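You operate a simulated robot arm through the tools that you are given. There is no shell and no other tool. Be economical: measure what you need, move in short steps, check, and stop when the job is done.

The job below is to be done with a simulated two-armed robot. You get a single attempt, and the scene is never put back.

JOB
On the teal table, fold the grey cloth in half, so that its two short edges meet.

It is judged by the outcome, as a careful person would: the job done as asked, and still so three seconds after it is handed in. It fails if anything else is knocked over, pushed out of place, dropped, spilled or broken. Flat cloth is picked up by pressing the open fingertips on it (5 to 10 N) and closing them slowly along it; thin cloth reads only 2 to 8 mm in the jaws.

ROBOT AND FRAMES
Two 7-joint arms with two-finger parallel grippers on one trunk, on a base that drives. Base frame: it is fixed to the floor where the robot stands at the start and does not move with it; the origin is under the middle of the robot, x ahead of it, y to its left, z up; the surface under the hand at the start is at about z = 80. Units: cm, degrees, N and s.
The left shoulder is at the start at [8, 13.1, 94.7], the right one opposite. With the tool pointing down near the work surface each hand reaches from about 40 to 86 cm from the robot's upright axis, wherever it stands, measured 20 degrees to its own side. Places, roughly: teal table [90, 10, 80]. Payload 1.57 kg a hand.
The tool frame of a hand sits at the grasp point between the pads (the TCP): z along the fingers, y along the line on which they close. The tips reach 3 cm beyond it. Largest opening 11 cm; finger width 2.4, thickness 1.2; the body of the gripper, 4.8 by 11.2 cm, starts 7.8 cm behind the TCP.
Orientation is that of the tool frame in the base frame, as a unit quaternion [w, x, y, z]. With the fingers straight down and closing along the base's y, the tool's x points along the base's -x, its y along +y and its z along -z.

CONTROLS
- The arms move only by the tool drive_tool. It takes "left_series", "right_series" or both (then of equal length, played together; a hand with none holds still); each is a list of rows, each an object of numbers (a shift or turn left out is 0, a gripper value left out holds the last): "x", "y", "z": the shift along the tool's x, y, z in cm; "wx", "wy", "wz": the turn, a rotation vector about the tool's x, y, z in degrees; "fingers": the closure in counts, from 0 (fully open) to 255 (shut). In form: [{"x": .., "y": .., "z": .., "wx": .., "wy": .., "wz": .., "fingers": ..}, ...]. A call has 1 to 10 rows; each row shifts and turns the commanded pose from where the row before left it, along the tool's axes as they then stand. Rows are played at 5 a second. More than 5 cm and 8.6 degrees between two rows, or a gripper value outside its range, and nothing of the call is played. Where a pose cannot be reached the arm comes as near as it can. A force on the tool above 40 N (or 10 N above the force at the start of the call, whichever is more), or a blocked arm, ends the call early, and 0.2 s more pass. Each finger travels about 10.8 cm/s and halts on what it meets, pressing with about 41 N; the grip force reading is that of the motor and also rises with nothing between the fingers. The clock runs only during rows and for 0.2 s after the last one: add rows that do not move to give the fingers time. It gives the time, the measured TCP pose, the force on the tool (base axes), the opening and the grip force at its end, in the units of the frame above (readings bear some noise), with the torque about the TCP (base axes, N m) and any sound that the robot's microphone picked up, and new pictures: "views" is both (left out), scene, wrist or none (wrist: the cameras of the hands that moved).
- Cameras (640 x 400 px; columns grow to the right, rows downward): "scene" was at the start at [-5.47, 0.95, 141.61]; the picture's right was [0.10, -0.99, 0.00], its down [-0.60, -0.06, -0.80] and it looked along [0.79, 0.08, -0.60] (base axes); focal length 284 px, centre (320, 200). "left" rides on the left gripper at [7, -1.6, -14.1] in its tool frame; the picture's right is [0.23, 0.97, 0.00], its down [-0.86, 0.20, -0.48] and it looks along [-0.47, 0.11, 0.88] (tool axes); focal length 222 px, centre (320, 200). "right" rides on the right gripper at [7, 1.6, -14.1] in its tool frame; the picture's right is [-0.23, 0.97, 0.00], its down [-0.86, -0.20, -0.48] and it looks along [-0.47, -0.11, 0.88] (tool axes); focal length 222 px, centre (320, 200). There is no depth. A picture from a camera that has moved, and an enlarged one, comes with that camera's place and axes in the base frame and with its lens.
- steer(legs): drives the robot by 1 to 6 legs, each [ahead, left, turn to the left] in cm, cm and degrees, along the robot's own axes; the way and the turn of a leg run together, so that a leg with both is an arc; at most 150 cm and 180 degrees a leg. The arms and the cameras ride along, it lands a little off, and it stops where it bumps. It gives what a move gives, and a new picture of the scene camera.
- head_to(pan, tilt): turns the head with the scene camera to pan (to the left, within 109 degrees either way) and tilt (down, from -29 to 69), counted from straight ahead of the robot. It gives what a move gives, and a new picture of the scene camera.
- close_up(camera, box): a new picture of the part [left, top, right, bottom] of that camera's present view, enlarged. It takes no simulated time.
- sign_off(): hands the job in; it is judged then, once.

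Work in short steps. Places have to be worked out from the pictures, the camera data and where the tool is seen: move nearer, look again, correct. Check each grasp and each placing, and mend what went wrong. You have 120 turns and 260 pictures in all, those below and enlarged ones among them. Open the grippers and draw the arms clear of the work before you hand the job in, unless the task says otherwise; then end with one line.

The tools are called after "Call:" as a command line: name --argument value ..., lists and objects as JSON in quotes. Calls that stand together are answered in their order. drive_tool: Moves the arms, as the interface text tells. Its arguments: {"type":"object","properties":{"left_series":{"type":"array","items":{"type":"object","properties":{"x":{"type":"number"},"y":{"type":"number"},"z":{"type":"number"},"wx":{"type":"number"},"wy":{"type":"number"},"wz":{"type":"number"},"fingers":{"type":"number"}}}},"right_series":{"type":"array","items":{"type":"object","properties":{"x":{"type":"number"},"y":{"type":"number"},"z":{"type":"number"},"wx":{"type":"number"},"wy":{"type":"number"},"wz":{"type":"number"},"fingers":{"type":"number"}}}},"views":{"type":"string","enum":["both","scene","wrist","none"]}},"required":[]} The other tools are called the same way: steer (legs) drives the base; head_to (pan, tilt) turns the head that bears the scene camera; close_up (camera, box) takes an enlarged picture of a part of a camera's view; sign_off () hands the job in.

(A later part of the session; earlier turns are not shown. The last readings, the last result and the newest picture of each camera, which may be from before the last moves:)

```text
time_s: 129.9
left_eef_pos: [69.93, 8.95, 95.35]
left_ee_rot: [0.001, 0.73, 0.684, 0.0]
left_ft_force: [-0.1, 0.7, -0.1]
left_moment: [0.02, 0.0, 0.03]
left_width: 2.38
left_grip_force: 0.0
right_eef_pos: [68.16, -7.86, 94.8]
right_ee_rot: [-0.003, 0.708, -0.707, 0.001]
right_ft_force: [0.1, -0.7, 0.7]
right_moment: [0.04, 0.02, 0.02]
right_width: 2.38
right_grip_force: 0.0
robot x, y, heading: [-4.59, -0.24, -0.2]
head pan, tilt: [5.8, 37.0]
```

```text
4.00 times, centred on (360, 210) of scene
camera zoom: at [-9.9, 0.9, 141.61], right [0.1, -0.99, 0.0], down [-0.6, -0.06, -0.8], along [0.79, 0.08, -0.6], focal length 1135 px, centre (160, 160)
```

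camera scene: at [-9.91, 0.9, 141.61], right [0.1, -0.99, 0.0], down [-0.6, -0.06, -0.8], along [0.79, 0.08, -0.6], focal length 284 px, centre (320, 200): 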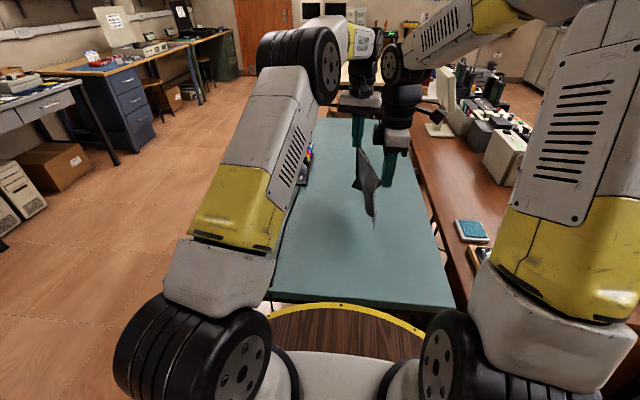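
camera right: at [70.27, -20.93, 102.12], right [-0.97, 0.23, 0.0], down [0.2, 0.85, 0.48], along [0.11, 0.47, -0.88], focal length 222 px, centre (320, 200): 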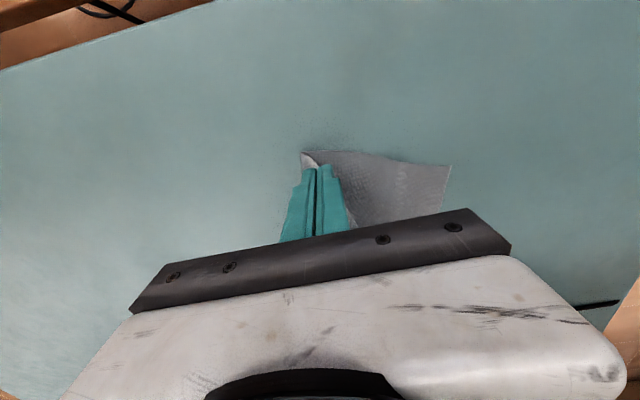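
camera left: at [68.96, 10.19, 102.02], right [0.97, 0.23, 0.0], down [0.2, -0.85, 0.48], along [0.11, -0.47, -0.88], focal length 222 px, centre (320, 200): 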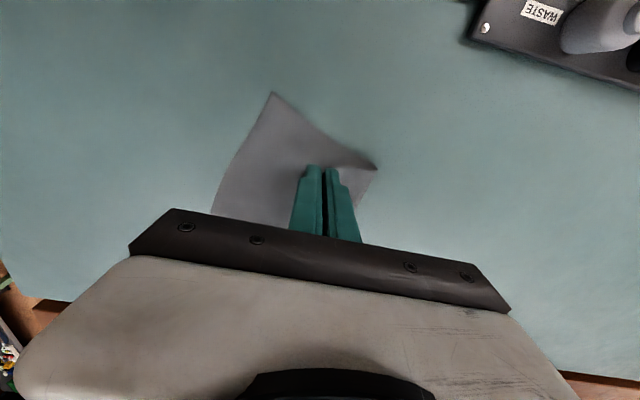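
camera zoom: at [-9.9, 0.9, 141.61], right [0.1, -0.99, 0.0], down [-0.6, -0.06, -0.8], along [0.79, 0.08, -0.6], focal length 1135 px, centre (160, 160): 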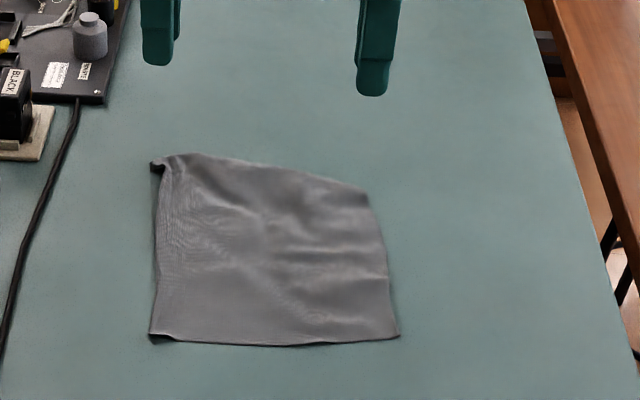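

Great, flat with all four corners visible: FL(71.1, 9.1), FR(68.2, -9.5), NL(49.7, 7.4), NR(51.6, -11.1). Straddle the far edge with both hands and descend to contact.

Call:
drive_tool --left_series '[{"x": -2.6, "y": 1.5, "wz": -3.7, "z": 2}, {"z": 4}, {"z": 4}, {"z": 1.6}, {"z": 0.45}, {}]' --right_series '[{"y": -0.1, "z": 2}, {"z": 4}, {"z": 4}, {"z": 1.1}, {"z": 0.45}, {}]' --views "none"

Call:
close_up --camera "left" --box '[240, 120, 400, 220]'

Call:
close_up --camera "right" --box '[240, 120, 400, 220]'

```text
time_s: 131.3
left_eef_pos: [71.28, 6.46, 83.36]
left_ee_rot: [0.001, 0.707, 0.707, 0.0]
left_ft_force: [0.0, 0.7, 0.4]
left_moment: [0.0, -0.03, 0.01]
left_width: 2.38
left_grip_force: 0.1
right_eef_pos: [68.34, -7.85, 83.17]
right_ee_rot: [-0.002, 0.708, -0.706, 0.001]
right_ft_force: [0.7, 0.0, 3.3]
right_moment: [0.01, 0.05, -0.04]
right_width: 2.41
right_grip_force: 0.7
robot x, y, heading: [-4.71, 0.24, -0.0]
head pan, tilt: [5.8, 37.0]
```

```text
4.00 times, centred on (320, 170) of left
camera zoom: at [69.69, 13.52, 97.39], right [0.97, 0.23, 0.0], down [0.2, -0.85, 0.48], along [0.11, -0.47, -0.88], focal length 888 px, centre (320, 320)
```

zoom: 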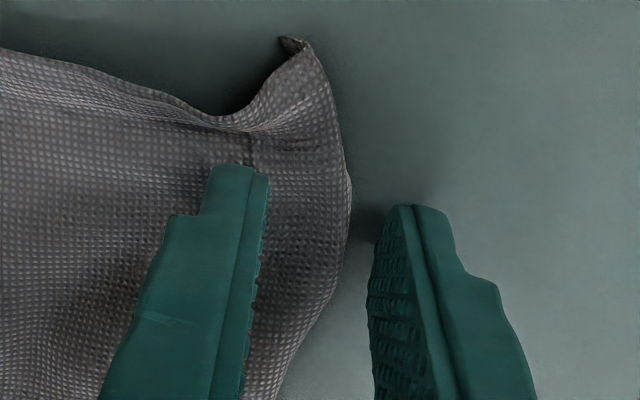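

```text
4.00 times, centred on (320, 170) of right
camera zoom: at [66.72, -14.81, 97.24], right [-0.97, 0.23, 0.0], down [0.2, 0.85, 0.48], along [0.11, 0.47, -0.88], focal length 888 px, centre (320, 320)
```

zoom: 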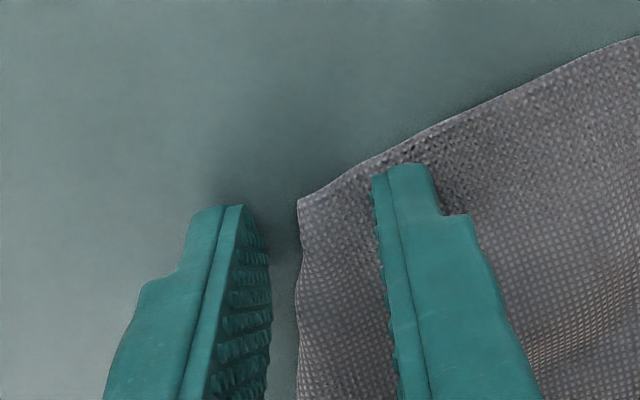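

Both straddle the edge well. Press a little (left more) and close slowly.

Call:
drive_tool --left_series '[{"z": 0.3}, {"fingers": 206}, {"fingers": 212}, {"fingers": 218}, {"fingers": 224}, {"fingers": 230}, {"fingers": 237}, {"fingers": 244}, {"fingers": 251}, {"fingers": 255}]' --right_series '[{"z": 0.07}, {"fingers": 206}, {"fingers": 212}, {"fingers": 218}, {"fingers": 224}, {"fingers": 230}, {"fingers": 237}, {"fingers": 244}, {"fingers": 251}, {"fingers": 255}]' --views "none"

Call:
drive_tool --left_series '[{"z": -1}, {"z": -1.5}, {"z": -1.5}, {}]' --right_series '[{"z": -1}, {"z": -1.5, "y": -0.8}, {"z": -1.5, "y": -1, "x": 0.3}, {}]' --views "none"

Call:
close_up --camera "scene" --box '[290, 160, 430, 260]'

```text
time_s: 133.5
left_eef_pos: [71.34, 6.42, 83.14]
left_ee_rot: [0.002, 0.708, 0.707, 0.0]
left_ft_force: [0.3, 1.0, 1.9]
left_moment: [-0.02, 0.04, 0.01]
left_width: 0.2
left_grip_force: 23.6
right_eef_pos: [68.45, -7.82, 83.11]
right_ee_rot: [-0.003, 0.708, -0.706, 0.002]
right_ft_force: [-1.7, 0.1, 17.4]
right_moment: [0.19, 0.09, -0.01]
right_width: 0.23
right_grip_force: 23.3
robot x, y, heading: [-4.42, -0.18, 0.3]
head pan, tilt: [5.8, 37.0]
```

```text
time_s: 134.5
left_eef_pos: [71.34, 6.46, 87.15]
left_ee_rot: [0.0, 0.707, 0.707, 0.0]
left_ft_force: [0.2, 0.2, -0.3]
left_moment: [0.0, 0.04, 0.03]
left_width: 0.2
left_grip_force: 23.9
right_eef_pos: [70.22, -8.16, 87.11]
right_ee_rot: [-0.002, 0.708, -0.706, 0.001]
right_ft_force: [0.2, -0.7, 0.3]
right_moment: [0.01, 0.0, -0.03]
right_width: 0.19
right_grip_force: 23.6
robot x, y, heading: [-4.21, 0.07, -0.2]
head pan, tilt: [5.8, 37.0]
```

```text
4.00 times, centred on (360, 210) of scene
camera zoom: at [-9.9, 0.91, 141.61], right [0.1, -0.99, 0.0], down [-0.6, -0.06, -0.8], along [0.79, 0.08, -0.6], focal length 1135 px, centre (160, 160)
```

zoom: 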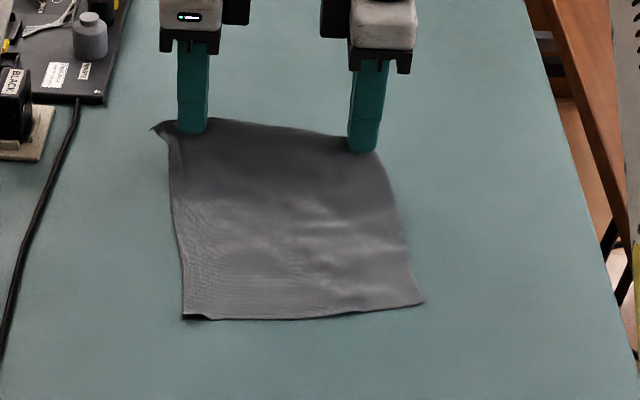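

Both grips are good (2 mm). The lower part is slightly skewed, so I'll hang it free once more to square it, staying well within reach this time.

Call:
drive_tool --left_series '[{"y": -1.3, "z": -3}, {"y": -1.3, "z": -3}, {"y": -1.3, "z": -3}, {"y": -1.3, "z": -3}, {"y": -1.3, "z": -3}, {"y": -1.3, "z": -3}, {"y": -1.3, "z": -3}, {}]' --right_series '[{"y": 1.14, "z": -3}, {"y": 1.14, "z": -3}, {"y": 1.14, "z": -3}, {"y": 1.14, "z": -3}, {"y": 1.14, "z": -3}, {"y": 1.14, "z": -3}, {"y": 1.14, "z": -3}, {}]' --views "none"

Call:
steer --legs '[[-7, -1, 0]]'

Call:
close_up --camera "scene" --box '[280, 110, 420, 230]'

```text
time_s: 136.3
left_eef_pos: [62.1, 6.49, 108.15]
left_ee_rot: [0.001, 0.707, 0.707, 0.0]
left_ft_force: [0.1, -1.0, -0.7]
left_moment: [-0.02, 0.0, 0.01]
left_width: 0.21
left_grip_force: 24.0
right_eef_pos: [61.86, -8.2, 107.89]
right_ee_rot: [-0.002, 0.708, -0.707, 0.002]
right_ft_force: [-0.1, 0.2, 0.1]
right_moment: [0.01, 0.01, 0.0]
right_width: 0.2
right_grip_force: 23.8
robot x, y, heading: [-4.15, 0.1, -0.0]
head pan, tilt: [5.8, 37.0]
```

```text
time_s: 137.3
left_eef_pos: [55.07, 5.5, 108.11]
left_ee_rot: [0.001, 0.706, 0.708, -0.001]
left_ft_force: [0.1, 0.4, -1.0]
left_moment: [-0.01, 0.01, 0.03]
left_width: 0.21
left_grip_force: 24.1
right_eef_pos: [54.93, -9.14, 107.99]
right_ee_rot: [0.003, -0.707, 0.707, 0.0]
right_ft_force: [-0.4, -0.6, 0.0]
right_moment: [-0.02, -0.02, -0.02]
right_width: 0.2
right_grip_force: 23.5
robot x, y, heading: [-11.79, -1.08, 0.3]
head pan, tilt: [5.8, 37.0]
camera scene: at [-16.91, -0.13, 141.61], right [0.1, -0.99, 0.0], down [-0.6, -0.06, -0.8], along [0.79, 0.08, -0.6], focal length 284 px, centre (320, 200)
```

scene: 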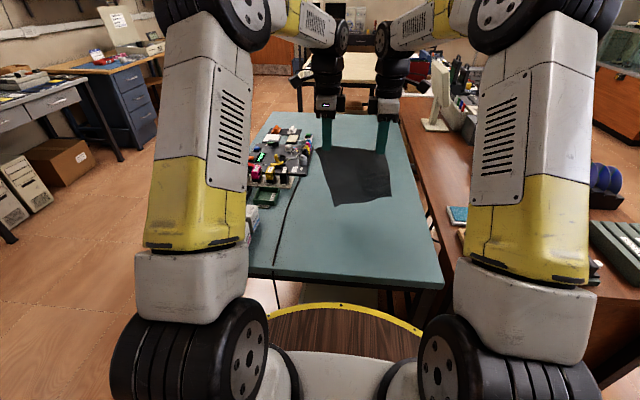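

```text
3.33 times, centred on (350, 170) of scene
camera zoom: at [-16.91, -0.13, 141.61], right [0.1, -0.99, 0.0], down [-0.6, -0.06, -0.8], along [0.79, 0.08, -0.6], focal length 946 px, centre (220, 300)
```

zoom: 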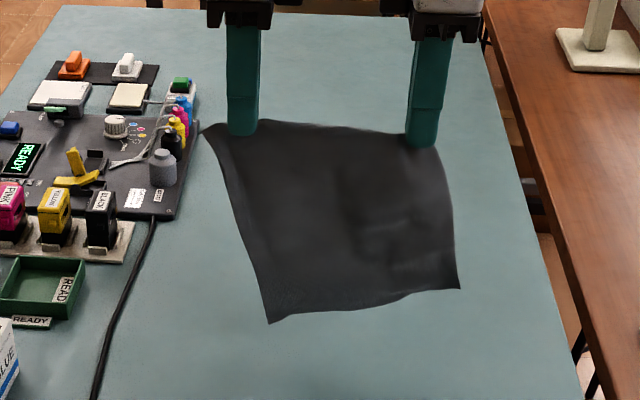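

It hangs slightly rotated (left bottom ~5 cm lower). Level it by raising the left and lowering the right, lower to touch, then lay with forward motion.

Call:
drive_tool --left_series '[{"z": -1.9}, {"z": 2.5}, {"z": 2.5}, {"y": 1.6, "z": 1.2}, {"y": 1.6, "z": 1.4}, {"y": 1.5, "z": 1.6}, {"y": 1.3, "z": 1.8}, {"y": 1, "z": 1.8}, {"y": 1, "z": 1.8}, {}]' --right_series '[{"z": 1.9}, {"z": 2.5}, {"z": 2.5}, {"y": -1.6, "z": 1.2}, {"y": -1.6, "z": 1.4}, {"y": -1.5, "z": 1.6}, {"y": -1.3, "z": 1.8}, {"y": -1, "z": 1.8}, {"y": -1, "z": 1.8}, {}]' --views "none"

Call:
steer --legs '[[7, 0, 0]]'

Call:
close_up --camera "scene" --box '[290, 150, 430, 250]'

```text
time_s: 139.5
left_eef_pos: [63.11, 5.48, 95.56]
left_ee_rot: [0.001, 0.707, 0.707, 0.0]
left_ft_force: [-0.5, -1.6, -0.1]
left_moment: [0.0, 0.0, -0.01]
left_width: 0.24
left_grip_force: 23.4
right_eef_pos: [63.09, -9.23, 91.42]
right_ee_rot: [-0.002, 0.708, -0.707, 0.001]
right_ft_force: [0.5, 1.0, 0.3]
right_moment: [0.02, 0.01, 0.02]
right_width: 0.18
right_grip_force: 23.4
robot x, y, heading: [-11.47, -1.2, 0.4]
head pan, tilt: [5.8, 37.0]
```

```text
time_s: 140.5
left_eef_pos: [70.15, 5.53, 95.5]
left_ee_rot: [0.001, 0.706, 0.708, 0.0]
left_ft_force: [0.8, -0.7, 0.0]
left_moment: [0.02, -0.04, -0.01]
left_width: 0.21
left_grip_force: 23.9
right_eef_pos: [70.11, -9.15, 91.43]
right_ee_rot: [-0.002, 0.708, -0.706, 0.001]
right_ft_force: [0.7, 1.1, 1.2]
right_moment: [0.06, -0.02, -0.01]
right_width: 0.2
right_grip_force: 23.3
robot x, y, heading: [-4.33, -0.93, 0.4]
head pan, tilt: [5.8, 37.0]
camera scene: at [-9.95, -0.1, 141.61], right [0.1, -0.99, 0.0], down [-0.6, -0.06, -0.8], along [0.79, 0.08, -0.6], focal length 284 px, centre (320, 200)
```

scene: 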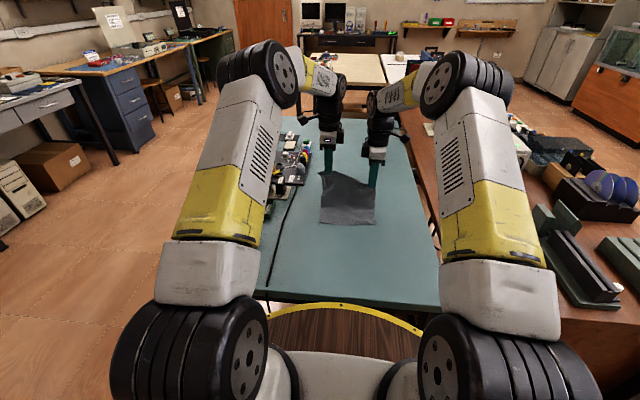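

```text
4.00 times, centred on (360, 200) of scene
camera zoom: at [-9.95, -0.1, 141.61], right [0.1, -0.99, 0.0], down [-0.6, -0.06, -0.8], along [0.79, 0.08, -0.6], focal length 1135 px, centre (160, 200)
```

zoom: 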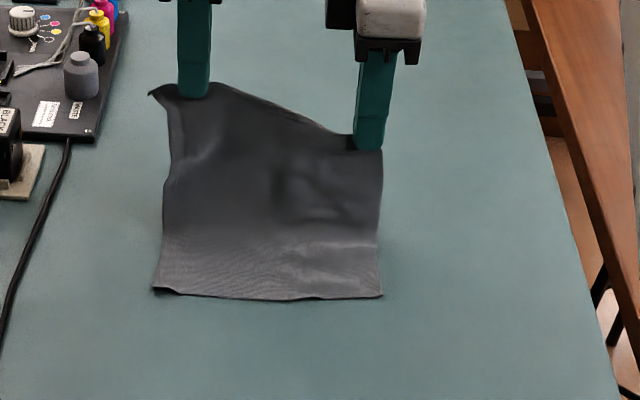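

The left/right height mismatch suggests the far-right corner might be folded under. Check with the wrist cameras.

Call:
close_up --camera "right" --box '[220, 80, 500, 255]'

Call:
close_up --camera "left" --box '[140, 80, 420, 255]'

```text
2.29 times, centred on (360, 168) of right
camera zoom: at [68.39, -16.13, 105.48], right [-0.97, 0.22, 0.0], down [0.2, 0.85, 0.48], along [0.11, 0.47, -0.88], focal length 508 px, centre (229, 274)
```

zoom: 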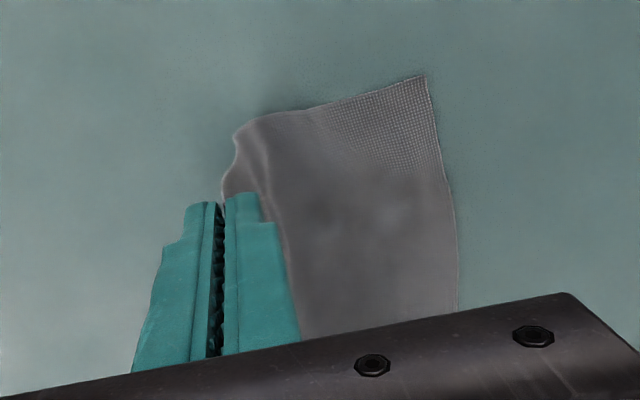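

```text
2.29 times, centred on (280, 168) of left
camera zoom: at [68.44, 12.51, 109.54], right [0.97, 0.23, 0.0], down [0.2, -0.85, 0.48], along [0.11, -0.47, -0.88], focal length 508 px, centre (411, 274)
```

zoom: 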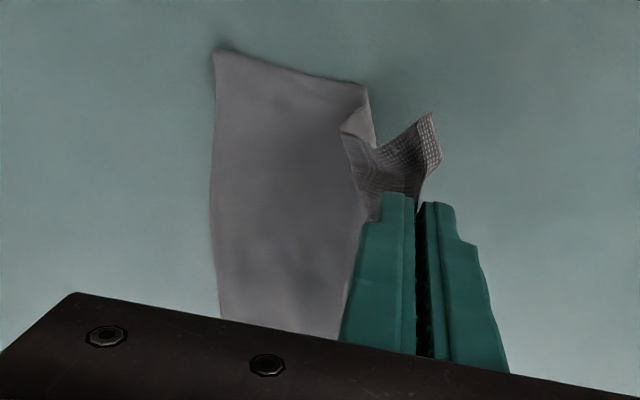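

No obvious flap on this side; I'll fold now and tidy afterwards. Lower both hands to form the forward bulge, then carry the edge back toward the near edge with a mild tilt.

Call:
drive_tool --left_series '[{"z": 2.1, "y": 0.3}, {"z": 2.1, "y": 0.3}, {"z": 2.1, "y": 0.3}, {"z": 2.1, "y": 0.3}, {"y": -1.8, "wx": -2}, {"y": -1.9, "wx": -2}, {"y": -1.9, "wx": -2}, {"y": -1.9, "wx": -2}, {}]' --right_series '[{"z": 1.1, "y": -0.3}, {"z": 1.1, "y": -0.3}, {"z": 1.1, "y": -0.3}, {"z": 1.1, "y": -0.3}, {"y": 1.8, "wx": 2}, {"y": 1.9, "wx": 2}, {"y": 1.9, "wx": 2}, {"y": 1.9, "wx": 2}, {}]' --views "scene"

Call:
close_up --camera "scene" --box '[290, 150, 430, 250]'

```text
time_s: 142.5
left_eef_pos: [63.81, 5.48, 86.79]
left_ee_rot: [0.05, 0.705, 0.706, 0.049]
left_ft_force: [0.4, 0.2, -0.1]
left_moment: [-0.03, 0.04, 0.01]
left_width: 0.23
left_grip_force: 23.5
right_eef_pos: [63.97, -9.2, 86.86]
right_ee_rot: [-0.052, 0.706, -0.705, 0.05]
right_ft_force: [-0.8, 0.2, -0.4]
right_moment: [0.01, 0.04, -0.02]
right_width: 0.19
right_grip_force: 23.5
robot x, y, heading: [-4.36, -0.99, -0.1]
head pan, tilt: [5.8, 37.0]
camera scene: at [-9.94, -0.1, 141.61], right [0.1, -0.99, 0.0], down [-0.6, -0.06, -0.8], along [0.79, 0.08, -0.6], focal length 284 px, centre (320, 200)
```

scene: 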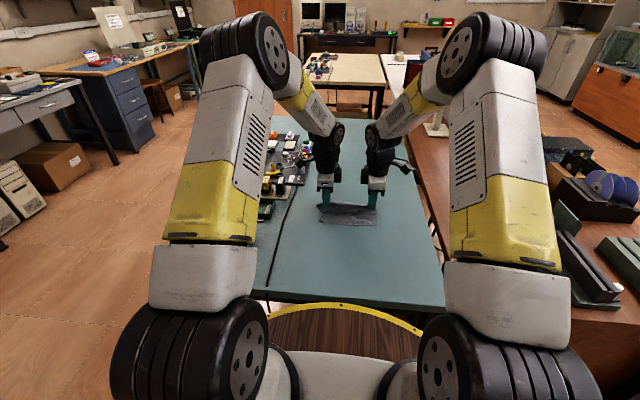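

```text
4.00 times, centred on (360, 200) of scene
camera zoom: at [-9.94, -0.1, 141.61], right [0.1, -0.99, 0.0], down [-0.6, -0.06, -0.8], along [0.79, 0.08, -0.6], focal length 1135 px, centre (160, 200)
```

zoom: 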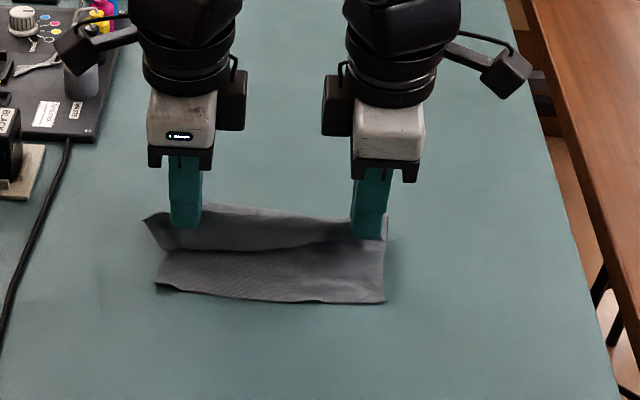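

The fold is coming over properly. Continue to the near edge and lower.

Call:
drive_tool --left_series '[{"y": -1.3, "z": 0.75, "wx": -3}, {"y": -1.3, "z": 0.7, "wx": -3}, {"y": -1.4, "z": 0.6, "wx": -3}, {}]' --right_series '[{"y": 1.1, "z": 0.75, "wx": 3}, {"y": 1.1, "z": 0.7, "wx": 3}, {"y": 1.2, "z": 0.6, "wx": 3}, {}]' --views "none"

Call:
close_up --camera "scene" --box '[310, 170, 410, 240]'

Call:
close_up --camera "right" --box '[220, 80, 500, 255]'

```text
time_s: 143.5
left_eef_pos: [60.31, 5.66, 84.06]
left_ee_rot: [0.106, 0.699, 0.7, 0.105]
left_ft_force: [-0.1, 0.0, -0.1]
left_moment: [-0.01, 0.04, 0.02]
left_width: 0.2
left_grip_force: 23.5
right_eef_pos: [60.88, -9.13, 83.9]
right_ee_rot: [-0.107, 0.7, -0.699, 0.105]
right_ft_force: [0.3, -0.7, -0.3]
right_moment: [0.03, 0.0, 0.01]
right_width: 0.2
right_grip_force: 23.5
robot x, y, heading: [-4.57, -1.05, 0.5]
head pan, tilt: [5.8, 37.0]
```

```text
5.71 times, centred on (360, 205) of scene
camera zoom: at [-9.94, -0.1, 141.61], right [0.1, -0.99, 0.0], down [-0.6, -0.06, -0.8], along [0.79, 0.08, -0.6], focal length 1622 px, centre (91, 171)
```

zoom: 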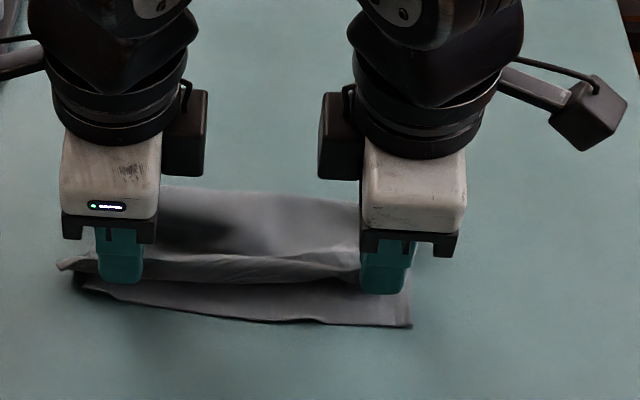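

```text
2.29 times, centred on (360, 168) of right
camera zoom: at [55.17, -16.2, 96.91], right [-0.93, 0.23, -0.29], down [0.05, 0.85, 0.52], along [0.36, 0.47, -0.81], focal length 508 px, centre (229, 274)
```

zoom: 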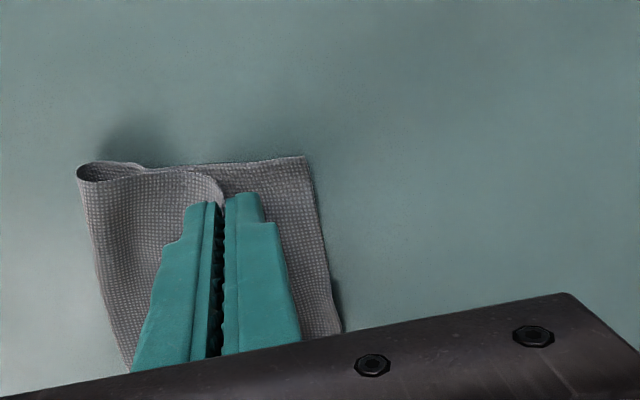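

Nearly there: top edge ~1 cm short at the left/middle, ~2 cm at the right. Nudge accordingly, lower, release gently and rise.

Call:
drive_tool --left_series '[{"y": -0.3, "z": 0.2}, {"y": -0.4, "z": 0.2}, {}, {"fingers": 245}, {"fingers": 232}, {"fingers": 218}, {"fingers": 205}, {}, {"z": -2}, {"z": -3}]' --right_series '[{"y": 0.9, "z": 0.2}, {"y": 1, "z": 0.2}, {}, {"fingers": 245}, {"fingers": 232}, {"fingers": 218}, {"fingers": 205}, {}, {"z": -2}, {"z": -3}]' --views "none"

Call:
drive_tool --left_series '[{"z": -4, "y": 1}, {"z": -3, "y": 3}, {"y": 4}, {}]' --right_series '[{"z": -4, "y": -1}, {"z": -3, "y": -3}, {"y": -4}, {}]' --views "none"

Call:
close_up --camera "scene" --box '[310, 170, 410, 240]'

```text
time_s: 144.7
left_eef_pos: [59.72, 5.51, 83.39]
left_ee_rot: [0.106, 0.698, 0.7, 0.105]
left_ft_force: [-1.2, 0.3, 4.7]
left_moment: [0.0, 0.08, 0.0]
left_width: 1.52
left_grip_force: 0.1
right_eef_pos: [59.66, -9.01, 83.51]
right_ee_rot: [-0.113, 0.7, -0.697, 0.108]
right_ft_force: [2.4, -0.3, 13.4]
right_moment: [-0.09, -0.01, -0.01]
right_width: 1.05
right_grip_force: 0.1
robot x, y, heading: [-4.16, -0.67, 0.4]
head pan, tilt: [5.8, 37.0]
stopped in row 6 (right hand): the force on the tool passed its limit at 42 N (the readings are from after the stop); the commanded pose is now the measured one
```

```text
time_s: 145.7
left_eef_pos: [65.35, 5.36, 92.39]
left_ee_rot: [0.105, 0.698, 0.7, 0.104]
left_ft_force: [-0.5, -0.4, 0.2]
left_moment: [0.0, 0.02, 0.02]
left_width: 1.59
left_grip_force: 0.0
right_eef_pos: [64.94, -8.92, 92.38]
right_ee_rot: [-0.11, 0.7, -0.697, 0.107]
right_ft_force: [-0.3, -0.5, -0.7]
right_moment: [0.0, 0.0, -0.04]
right_width: 1.6
right_grip_force: 0.1
robot x, y, heading: [-4.44, -1.34, 0.0]
head pan, tilt: [5.8, 37.0]
```

```text
5.71 times, centred on (360, 205) of scene
camera zoom: at [-9.96, -0.1, 141.61], right [0.1, -0.99, 0.0], down [-0.6, -0.06, -0.8], along [0.79, 0.08, -0.6], focal length 1622 px, centre (91, 171)
```

zoom: 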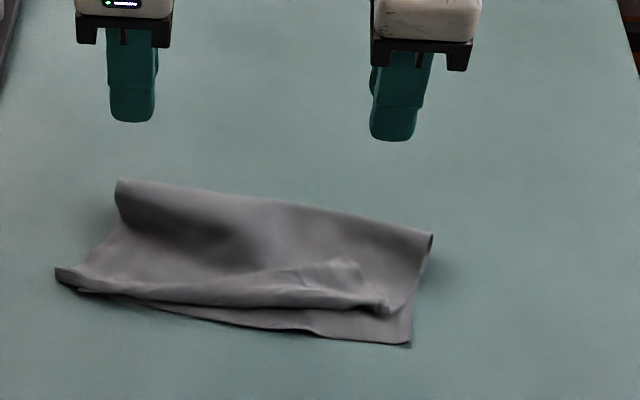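

The fold has taken: top edge lies close to the bottom edge. A triangular flap at the right appears folded back. Zoom in.

Call:
close_up --camera "scene" --box '[315, 195, 385, 235]'

Call:
close_up --camera "right" --box '[260, 90, 540, 265]'

```text
9.14 times, centred on (350, 215) of scene
camera zoom: at [-9.96, -0.1, 141.61], right [0.1, -0.99, 0.0], down [-0.6, -0.06, -0.8], along [0.79, 0.08, -0.6], focal length 2595 px, centre (46, 63)
```

zoom: 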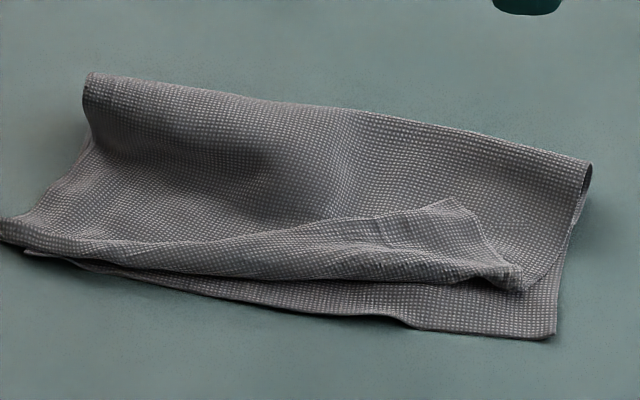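

```text
2.29 times, centred on (400, 178) of right
camera zoom: at [58.99, -16.02, 105.41], right [-0.93, 0.23, -0.3], down [0.04, 0.85, 0.52], along [0.37, 0.47, -0.8], focal length 508 px, centre (137, 251)
```

zoom: 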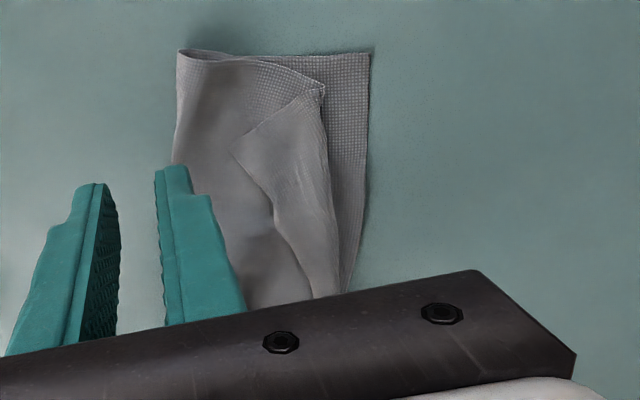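

The far-right corner is folded back as a small triangle with its tip near (63.2, -7.5). Unfold it: straighten the right hand, place both fingertips on the flap and press lightly.

Call:
drive_tool --left_series '[{"z": -3}, {"x": 2}, {"x": 2}, {}, {}, {}, {}]' --right_series '[{"wx": -8.4, "fingers": 212}, {"wx": -8.4}, {"y": 1.8, "x": -0.35}, {"y": 1.8, "x": -0.35, "z": 3}, {"z": 4}, {"z": 1.4}, {}]' --views "none"

Call:
close_up --camera "right" --box '[220, 90, 420, 215]'

```text
time_s: 147.3
left_eef_pos: [64.49, 9.46, 95.28]
left_ee_rot: [0.105, 0.699, 0.7, 0.104]
left_ft_force: [-0.1, -0.1, -0.2]
left_moment: [-0.01, 0.01, 0.0]
left_width: 1.61
left_grip_force: 0.1
right_eef_pos: [61.44, -8.32, 83.92]
right_ee_rot: [-0.007, 0.709, -0.706, 0.004]
right_ft_force: [-0.3, -1.0, 0.2]
right_moment: [0.0, -0.02, -0.01]
right_width: 1.87
right_grip_force: 0.0
robot x, y, heading: [-4.39, -1.09, 0.2]
head pan, tilt: [5.8, 37.0]
```

```text
3.20 times, centred on (320, 152) of right
camera zoom: at [59.51, -15.45, 98.05], right [-0.97, 0.22, -0.01], down [0.19, 0.85, 0.48], along [0.12, 0.47, -0.87], focal length 711 px, centre (320, 352)
```

zoom: 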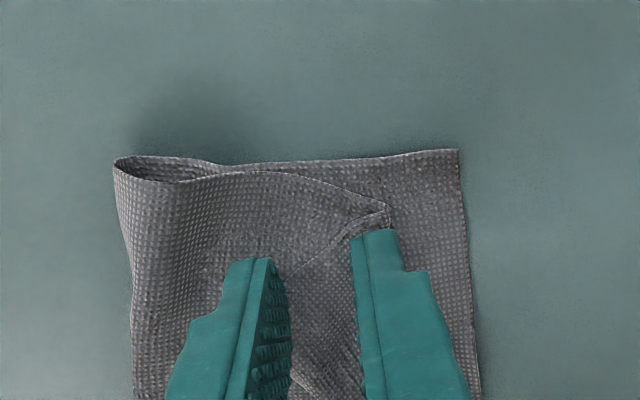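

Good placement; shift slightly further onto the flap, press lightly and close.

Call:
drive_tool --right_series '[{"x": -0.5, "y": -0.3}, {"z": 0.4}, {"z": 0.2}, {"z": 0.1, "fingers": 218}, {"fingers": 224}, {"fingers": 230}, {"fingers": 236}, {"fingers": 242}, {"fingers": 249}, {"fingers": 255}]' --views "none"

Call:
drive_tool --right_series '[{}, {"z": -0.8}, {"z": -1}, {"z": -1}, {}]' --views "none"

Call:
close_up --camera "scene" --box '[315, 195, 385, 235]'

Call:
close_up --camera "right" --box '[220, 90, 420, 215]'

```text
time_s: 149.5
left_eef_pos: [64.39, 9.43, 95.31]
left_ee_rot: [0.105, 0.699, 0.7, 0.103]
left_ft_force: [0.4, 0.4, -0.6]
left_moment: [0.02, 0.0, 0.02]
left_width: 1.6
left_grip_force: 0.0
right_eef_pos: [61.7, -7.71, 83.11]
right_ee_rot: [-0.007, 0.708, -0.707, 0.005]
right_ft_force: [0.1, 0.2, 2.6]
right_moment: [-0.02, 0.03, -0.01]
right_width: 0.17
right_grip_force: 23.3
robot x, y, heading: [-4.7, -0.8, 0.1]
head pan, tilt: [5.8, 37.0]
```

```text
time_s: 150.7
left_eef_pos: [64.42, 9.45, 95.31]
left_ee_rot: [0.104, 0.698, 0.7, 0.105]
left_ft_force: [-0.4, 0.7, 0.3]
left_moment: [-0.01, 0.0, -0.02]
left_width: 1.62
left_grip_force: 0.0
right_eef_pos: [61.84, -7.99, 85.84]
right_ee_rot: [-0.007, 0.708, -0.706, 0.006]
right_ft_force: [-0.4, -0.6, -0.6]
right_moment: [-0.02, -0.01, 0.02]
right_width: 0.18
right_grip_force: 23.6
robot x, y, heading: [-4.43, -0.88, 0.3]
head pan, tilt: [5.8, 37.0]
```

```text
9.14 times, centred on (350, 215) of scene
camera zoom: at [-9.94, -0.1, 141.61], right [0.1, -0.99, 0.0], down [-0.6, -0.06, -0.8], along [0.79, 0.08, -0.6], focal length 2595 px, centre (46, 63)
```

zoom: 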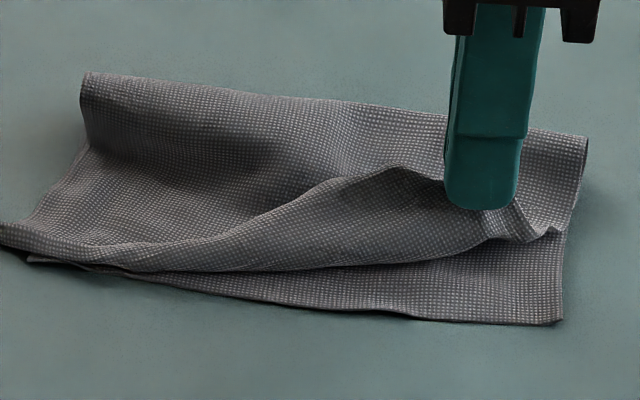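

```text
3.20 times, centred on (320, 152) of right
camera zoom: at [59.94, -14.96, 100.01], right [-0.97, 0.22, -0.01], down [0.19, 0.85, 0.48], along [0.12, 0.47, -0.87], focal length 711 px, centre (320, 352)
```

zoom: 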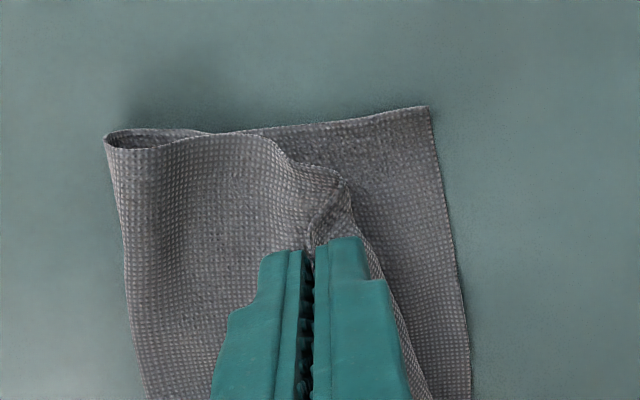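

The flap is held. Carry it past the near edge toward the front-right, set it down on the table, then drag forward a bit so its tip unrolls outward.

Call:
drive_tool --right_series '[{"z": -1.3}, {"y": 2, "x": 0.8}, {"y": 2, "x": 0.8}, {"y": 2, "x": 0.9}, {"z": 1.5}, {"z": 1.9}, {"z": 0.1}, {"y": -0.9}, {"y": -0.9}, {"y": -0.7}]' --views "none"

Call:
close_up --camera "scene" --box '[315, 195, 385, 235]'

Call:
close_up --camera "right" --box '[220, 90, 420, 215]'

```text
time_s: 152.9
left_eef_pos: [64.46, 9.46, 95.22]
left_ee_rot: [0.104, 0.699, 0.7, 0.105]
left_ft_force: [-0.4, 0.0, 0.5]
left_moment: [-0.04, -0.01, -0.01]
left_width: 1.58
left_grip_force: 0.0
right_eef_pos: [58.38, -10.32, 83.66]
right_ee_rot: [-0.007, 0.708, -0.706, 0.004]
right_ft_force: [-0.6, 0.2, -0.8]
right_moment: [0.01, 0.0, -0.03]
right_width: 0.14
right_grip_force: 23.9
robot x, y, heading: [-4.56, -0.95, 0.3]
head pan, tilt: [5.8, 37.0]
```

```text
9.14 times, centred on (350, 215) of scene
camera zoom: at [-9.95, -0.1, 141.61], right [0.1, -0.99, 0.0], down [-0.6, -0.06, -0.8], along [0.79, 0.08, -0.6], focal length 2595 px, centre (46, 63)
```

zoom: 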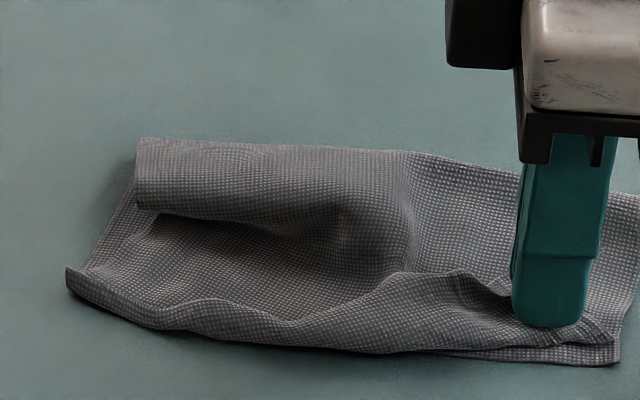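

```text
3.20 times, centred on (320, 152) of right
camera zoom: at [56.54, -17.39, 97.81], right [-0.97, 0.22, -0.01], down [0.19, 0.85, 0.48], along [0.12, 0.47, -0.87], focal length 711 px, centre (320, 352)
```

zoom: 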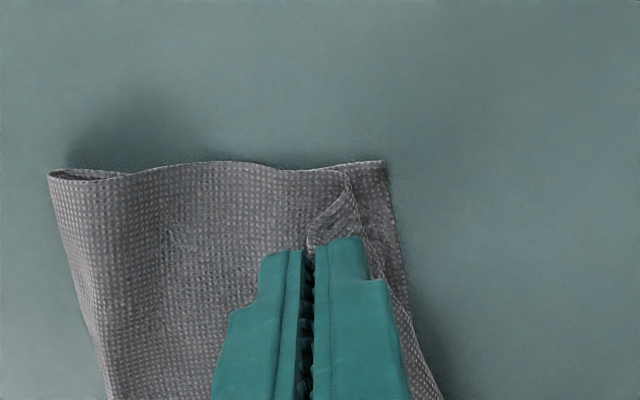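

The corner is now within ~1 cm of its partner. Release it and lift, then view the whole fold.

Call:
drive_tool --right_series '[{"fingers": 245}, {"fingers": 232}, {"fingers": 218}, {}, {"z": -2}, {"z": -3}, {"z": -4}, {"x": 2.5, "y": -2}, {"x": 2.5, "y": -2}, {}]' --views "none"

Call:
close_up --camera "scene" --box '[310, 190, 400, 245]'

Call:
close_up --camera "right" --box '[220, 130, 540, 330]'

```text
time_s: 155.1
left_eef_pos: [64.43, 9.44, 95.36]
left_ee_rot: [0.105, 0.699, 0.7, 0.105]
left_ft_force: [-0.1, 0.3, 0.5]
left_moment: [0.01, 0.0, -0.02]
left_width: 1.6
left_grip_force: 0.1
right_eef_pos: [62.42, -15.48, 92.67]
right_ee_rot: [-0.008, 0.708, -0.706, 0.004]
right_ft_force: [-0.1, 0.2, 0.5]
right_moment: [-0.01, 0.0, 0.0]
right_width: 1.57
right_grip_force: 0.0
robot x, y, heading: [-4.54, -1.0, 0.4]
head pan, tilt: [5.8, 37.0]
```

```text
7.11 times, centred on (355, 218) of scene
camera zoom: at [-9.94, -0.1, 141.61], right [0.1, -0.99, 0.0], down [-0.6, -0.06, -0.8], along [0.79, 0.08, -0.6], focal length 2018 px, centre (71, 76)
```

zoom: 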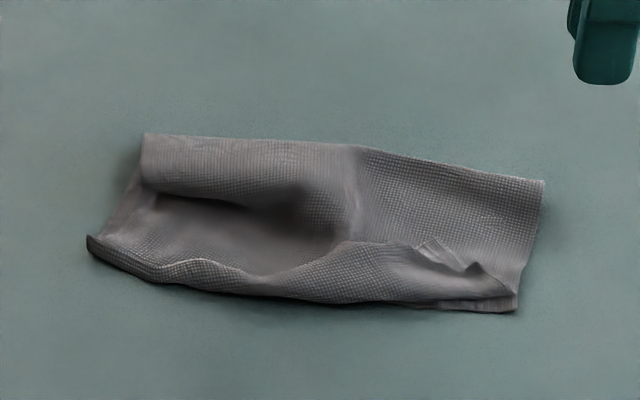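

```text
2.00 times, centred on (380, 230) of right
camera zoom: at [60.47, -22.44, 106.66], right [-0.97, 0.22, -0.01], down [0.19, 0.85, 0.48], along [0.12, 0.47, -0.87], focal length 444 px, centre (200, 140)
```

zoom: 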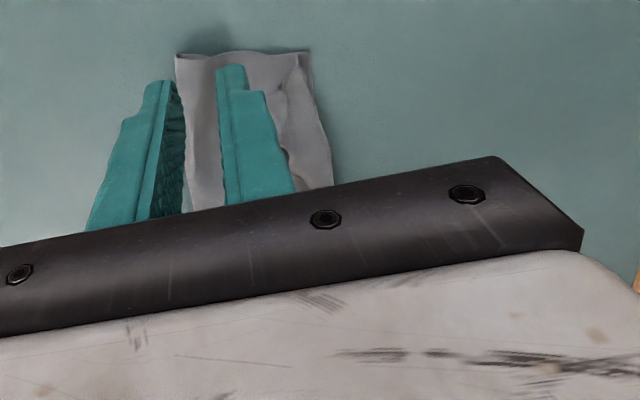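

The short edges now lie together; what remains is slack near the crease on the left and a small ruck at the right. I'll pin the near-right edge with the right hand and smooth the left part forward with the left fingertips.

Call:
drive_tool --left_series '[{"wx": 8.4, "fingers": 255}, {"wx": 8.4}, {"x": -4, "y": -0.8}, {"x": -3.9, "y": -0.8}, {"z": 4}, {"z": 4}, {"z": 3.4}, {"z": 0.6}, {"z": 0.2}, {}]' --right_series '[{"y": 2.1, "x": -2.8, "fingers": 255}, {"y": 2.1, "x": -2.9}, {"z": 3}, {"z": 3}, {"z": 2.5}, {"z": 0.7}, {"z": 0.2}, {"z": 0.1}, {}, {}]' --views "none"

Call:
drive_tool --left_series '[{"y": 0.5}, {"y": 0.7}, {"y": 0.7}, {"y": 0.7}, {"y": 0.7}, {"y": 0.5}, {}, {"z": -3}, {"z": -4}, {}]' --right_series '[{}, {}, {}, {}, {}, {}, {}, {"z": -3}, {"z": -4}, {}]' --views "none"

Call:
close_up --camera "scene" --box '[310, 190, 400, 245]'

```text
time_s: 157.3
left_eef_pos: [62.87, 1.5, 83.24]
left_ee_rot: [0.002, 0.706, 0.708, 0.002]
left_ft_force: [-3.3, -1.7, 13.4]
left_moment: [0.08, 0.13, 0.07]
left_width: 0.0
left_grip_force: 21.9
right_eef_pos: [58.2, -9.59, 83.2]
right_ee_rot: [-0.006, 0.709, -0.705, 0.005]
right_ft_force: [1.3, 0.3, 2.1]
right_moment: [0.03, 0.0, 0.0]
right_width: 0.0
right_grip_force: 20.6
robot x, y, heading: [-4.53, -0.61, 0.2]
head pan, tilt: [5.8, 37.0]
```

```text
time_s: 159.5
left_eef_pos: [66.75, 1.54, 90.24]
left_ee_rot: [0.002, 0.707, 0.707, 0.0]
left_ft_force: [0.9, -0.2, -0.2]
left_moment: [0.01, 0.0, 0.03]
left_width: 0.0
left_grip_force: 21.6
right_eef_pos: [58.1, -9.71, 90.59]
right_ee_rot: [-0.006, 0.708, -0.706, 0.005]
right_ft_force: [-0.3, 0.2, -0.6]
right_moment: [-0.04, 0.02, -0.05]
right_width: 0.0
right_grip_force: 20.5
robot x, y, heading: [-4.65, -0.51, 0.4]
head pan, tilt: [5.8, 37.0]
```

```text
7.11 times, centred on (355, 218) of scene
camera zoom: at [-9.93, -0.11, 141.61], right [0.1, -0.99, 0.0], down [-0.6, -0.06, -0.8], along [0.79, 0.08, -0.6], focal length 2018 px, centre (71, 76)
```

zoom: 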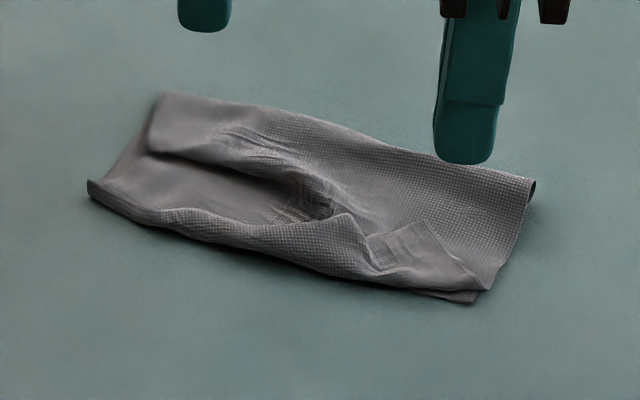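

Better depth at the crease. Now pin the near-left edge with the left hand and smooth the middle forward with the right.

Call:
drive_tool --left_series '[{"x": 1.4, "y": -1.75}, {"x": 1.4, "y": -1.75}, {"z": 4}, {"z": 2.9}, {"z": 0.2}, {"z": 0.05}, {}]' --right_series '[{"x": -2.7, "y": -3.2}, {"x": -2.7, "y": -3.2}, {"z": 4}, {"z": 2.9}, {"z": 0.35}, {"z": 0.15}, {}]' --views "none"

Call:
drive_tool --left_series '[{}, {}, {}, {}, {}, {}, {}, {"z": -3}, {"z": -4}, {}]' --right_series '[{"y": -0.6}, {"y": -0.7}, {"y": -0.7}, {"y": -0.7}, {"y": -0.7}, {"y": -0.6}, {}, {"z": -3}, {"z": -4}, {}]' --views "none"

Call:
close_up --camera "scene" --box '[310, 180, 400, 235]'

```text
time_s: 161.1
left_eef_pos: [63.34, 4.64, 83.08]
left_ee_rot: [0.003, 0.706, 0.708, 0.003]
left_ft_force: [3.2, 13.4, 10.0]
left_moment: [-0.72, 0.4, 0.21]
left_width: 0.01
left_grip_force: 21.0
right_eef_pos: [64.6, -4.38, 83.28]
right_ee_rot: [-0.008, 0.707, -0.707, 0.006]
right_ft_force: [-2.5, -11.3, 22.3]
right_moment: [1.21, -0.22, 0.26]
right_width: 0.0
right_grip_force: 21.2
robot x, y, heading: [-4.28, -1.2, 0.2]
head pan, tilt: [5.8, 37.0]
```

```text
time_s: 161.5
left_eef_pos: [63.44, 4.56, 83.06]
left_ee_rot: [0.003, 0.706, 0.708, 0.003]
left_ft_force: [-1.3, 1.5, 5.2]
left_moment: [-0.07, 0.01, -0.02]
left_width: 0.0
left_grip_force: 20.8
right_eef_pos: [64.89, -4.4, 83.19]
right_ee_rot: [-0.007, 0.708, -0.706, 0.004]
right_ft_force: [-0.2, -1.0, 7.9]
right_moment: [0.09, 0.04, 0.02]
right_width: 0.0
right_grip_force: 21.9
robot x, y, heading: [-4.52, -1.14, 0.1]
head pan, tilt: [5.8, 37.0]
stopped in row 1 (right hand): the force on the tool passed its limit at 42 N (the readings are from after the stop); the commanded pose is now the measured one
```

```text
7.11 times, centred on (355, 208) of scene
camera zoom: at [-9.99, -0.1, 141.61], right [0.1, -0.99, 0.0], down [-0.6, -0.06, -0.8], along [0.79, 0.08, -0.6], focal length 2018 px, centre (71, 147)
```

zoom: 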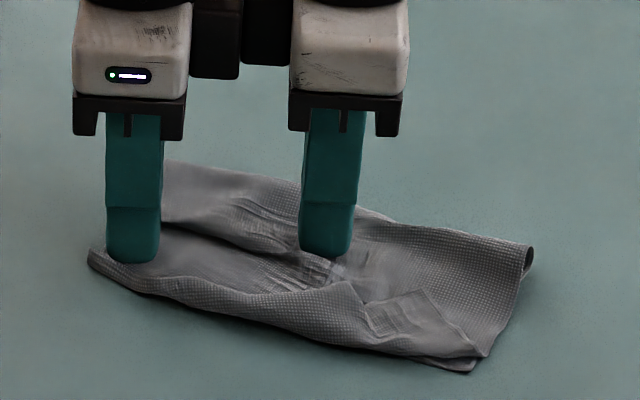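

The wrists brushed; forces are now settled at 5–8 N. Drag the right hand forward and slightly outward, then lift both.

Call:
drive_tool --left_series '[{}, {}, {}, {}, {}, {}, {}, {"z": -3}, {"z": -4}, {}]' --right_series '[{"y": -0.5, "x": 0.3}, {"y": -0.7, "x": 0.2}, {"y": -0.7, "x": 0.2}, {"y": -0.7, "x": 0.2}, {"y": -0.7, "x": 0.2}, {"y": -0.6, "x": 0.2}, {}, {"z": -3}, {"z": -4}, {}]' --views "none"

Call:
close_up --camera "scene" --box '[310, 180, 400, 235]'

```text
time_s: 163.7
left_eef_pos: [63.26, 4.79, 90.06]
left_ee_rot: [0.002, 0.706, 0.708, 0.001]
left_ft_force: [0.0, 0.1, 0.8]
left_moment: [0.01, 0.01, 0.01]
left_width: 0.02
left_grip_force: 21.3
right_eef_pos: [68.78, -5.65, 90.17]
right_ee_rot: [-0.005, 0.708, -0.706, 0.004]
right_ft_force: [-0.4, -0.6, 0.7]
right_moment: [-0.02, -0.01, 0.03]
right_width: 0.0
right_grip_force: 20.7
robot x, y, heading: [-4.36, -1.02, -0.1]
head pan, tilt: [5.8, 37.0]
```

```text
7.11 times, centred on (355, 208) of scene
camera zoom: at [-9.93, -0.1, 141.61], right [0.1, -0.99, 0.0], down [-0.6, -0.06, -0.8], along [0.79, 0.08, -0.6], focal length 2018 px, centre (71, 147)
```

zoom: 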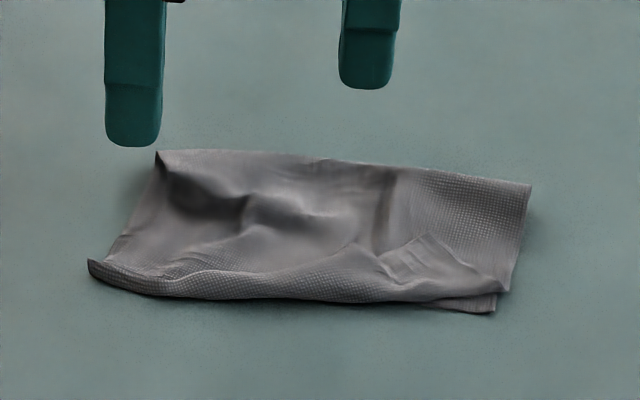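

Much flatter. Last: the small triangle at the right (tip near (64.2, -9.5)). Place the right fingertips on it, press lightly and pinch.

Call:
drive_tool --right_series '[{"x": 2.1, "y": 3.3, "fingers": 212}, {"x": 2.1, "y": 3.3}, {"z": 4}, {"z": 2.4}, {"z": 0.3}, {"z": 0.2}, {}]' --views "none"

Call:
drive_tool --right_series '[{"fingers": 218}, {"fingers": 224}, {"fingers": 230}, {"fingers": 236}, {"fingers": 243}, {"fingers": 250}, {"fingers": 255}, {}, {"z": -1}, {"z": -1.5}]' --views "none"

Call:
close_up --camera "scene" --box '[310, 180, 400, 235]'

```text
time_s: 165.3
left_eef_pos: [63.3, 4.72, 90.11]
left_ee_rot: [0.003, 0.706, 0.708, 0.002]
left_ft_force: [-0.9, 0.4, -1.5]
left_moment: [0.01, -0.03, 0.01]
left_width: 0.03
left_grip_force: 21.2
right_eef_pos: [62.37, -9.94, 83.17]
right_ee_rot: [-0.006, 0.708, -0.706, 0.005]
right_ft_force: [-1.0, -1.1, 15.3]
right_moment: [0.02, 0.11, 0.0]
right_width: 1.89
right_grip_force: 0.3
robot x, y, heading: [-4.7, -0.75, 0.1]
head pan, tilt: [5.8, 37.0]
```

```text
time_s: 167.5
left_eef_pos: [63.27, 4.77, 90.07]
left_ee_rot: [0.003, 0.706, 0.708, 0.003]
left_ft_force: [0.2, -0.5, 1.3]
left_moment: [-0.02, 0.03, 0.0]
left_width: 0.0
left_grip_force: 21.5
right_eef_pos: [62.06, -9.89, 85.35]
right_ee_rot: [-0.005, 0.708, -0.706, 0.004]
right_ft_force: [0.4, 0.5, -0.4]
right_moment: [0.04, 0.01, 0.01]
right_width: 0.2
right_grip_force: 23.7
robot x, y, heading: [-4.52, -0.92, 0.4]
head pan, tilt: [5.8, 37.0]
```

```text
7.11 times, centred on (355, 208) of scene
camera zoom: at [-9.93, -0.1, 141.61], right [0.1, -0.99, 0.0], down [-0.6, -0.06, -0.8], along [0.79, 0.08, -0.6], focal length 2018 px, centre (71, 147)
```

zoom: 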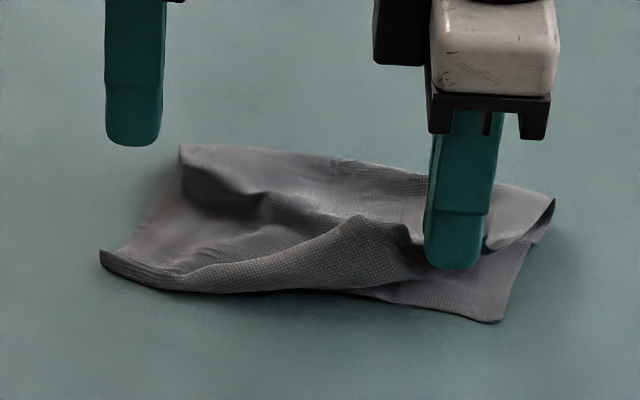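

Flap held. Carry it beyond the near edge, set it on the table, drag it forward to unroll its tip against the corner at (60.3, -12.9), release and lift.

Call:
drive_tool --right_series '[{"z": -1.3}, {"y": 1.8, "x": 0.8}, {"y": 1.8, "x": 0.8}, {"y": 1.8, "x": 0.8}, {"z": 1.7}, {"z": 1.55}, {"z": 0.1}, {"y": -0.9}, {"y": -0.9}, {"y": -0.8}]' --views "none"

Call:
drive_tool --right_series '[{}, {"fingers": 245}, {"fingers": 232}, {"fingers": 222}, {}, {"z": -2}, {"z": -3}, {"z": -4}, {"x": 4}, {"x": 4}]' --views "none"

Call:
close_up --camera "scene" --box '[310, 180, 400, 235]'

```text
time_s: 169.7
left_eef_pos: [63.37, 4.65, 90.06]
left_ee_rot: [0.003, 0.706, 0.708, 0.003]
left_ft_force: [1.2, 0.7, 0.4]
left_moment: [-0.03, 0.01, -0.02]
left_width: 0.02
left_grip_force: 21.3
right_eef_pos: [59.32, -12.35, 83.49]
right_ee_rot: [-0.006, 0.708, -0.706, 0.004]
right_ft_force: [0.0, 0.0, 0.3]
right_moment: [0.0, 0.0, 0.02]
right_width: 0.2
right_grip_force: 24.2
robot x, y, heading: [-4.38, -0.45, 0.3]
head pan, tilt: [5.8, 37.0]
```

```text
time_s: 171.9
left_eef_pos: [63.26, 4.77, 90.16]
left_ee_rot: [0.003, 0.706, 0.709, 0.003]
left_ft_force: [0.2, 0.4, 0.5]
left_moment: [-0.06, -0.03, 0.02]
left_width: 0.01
left_grip_force: 20.8
right_eef_pos: [59.28, -20.19, 92.54]
right_ee_rot: [-0.005, 0.708, -0.706, 0.004]
right_ft_force: [-0.3, 0.0, -0.5]
right_moment: [-0.08, 0.01, 0.0]
right_width: 1.43
right_grip_force: 0.1
robot x, y, heading: [-4.56, -1.06, 0.1]
head pan, tilt: [5.8, 37.0]
```

```text
7.11 times, centred on (355, 208) of scene
camera zoom: at [-9.94, -0.07, 141.61], right [0.11, -0.99, 0.0], down [-0.6, -0.06, -0.8], along [0.79, 0.08, -0.6], focal length 2018 px, centre (71, 147)
```

zoom: 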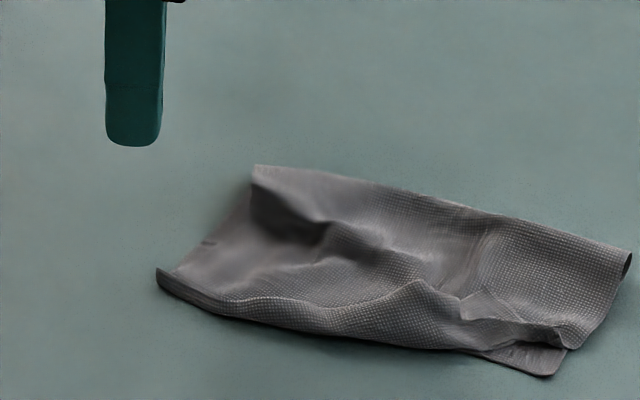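

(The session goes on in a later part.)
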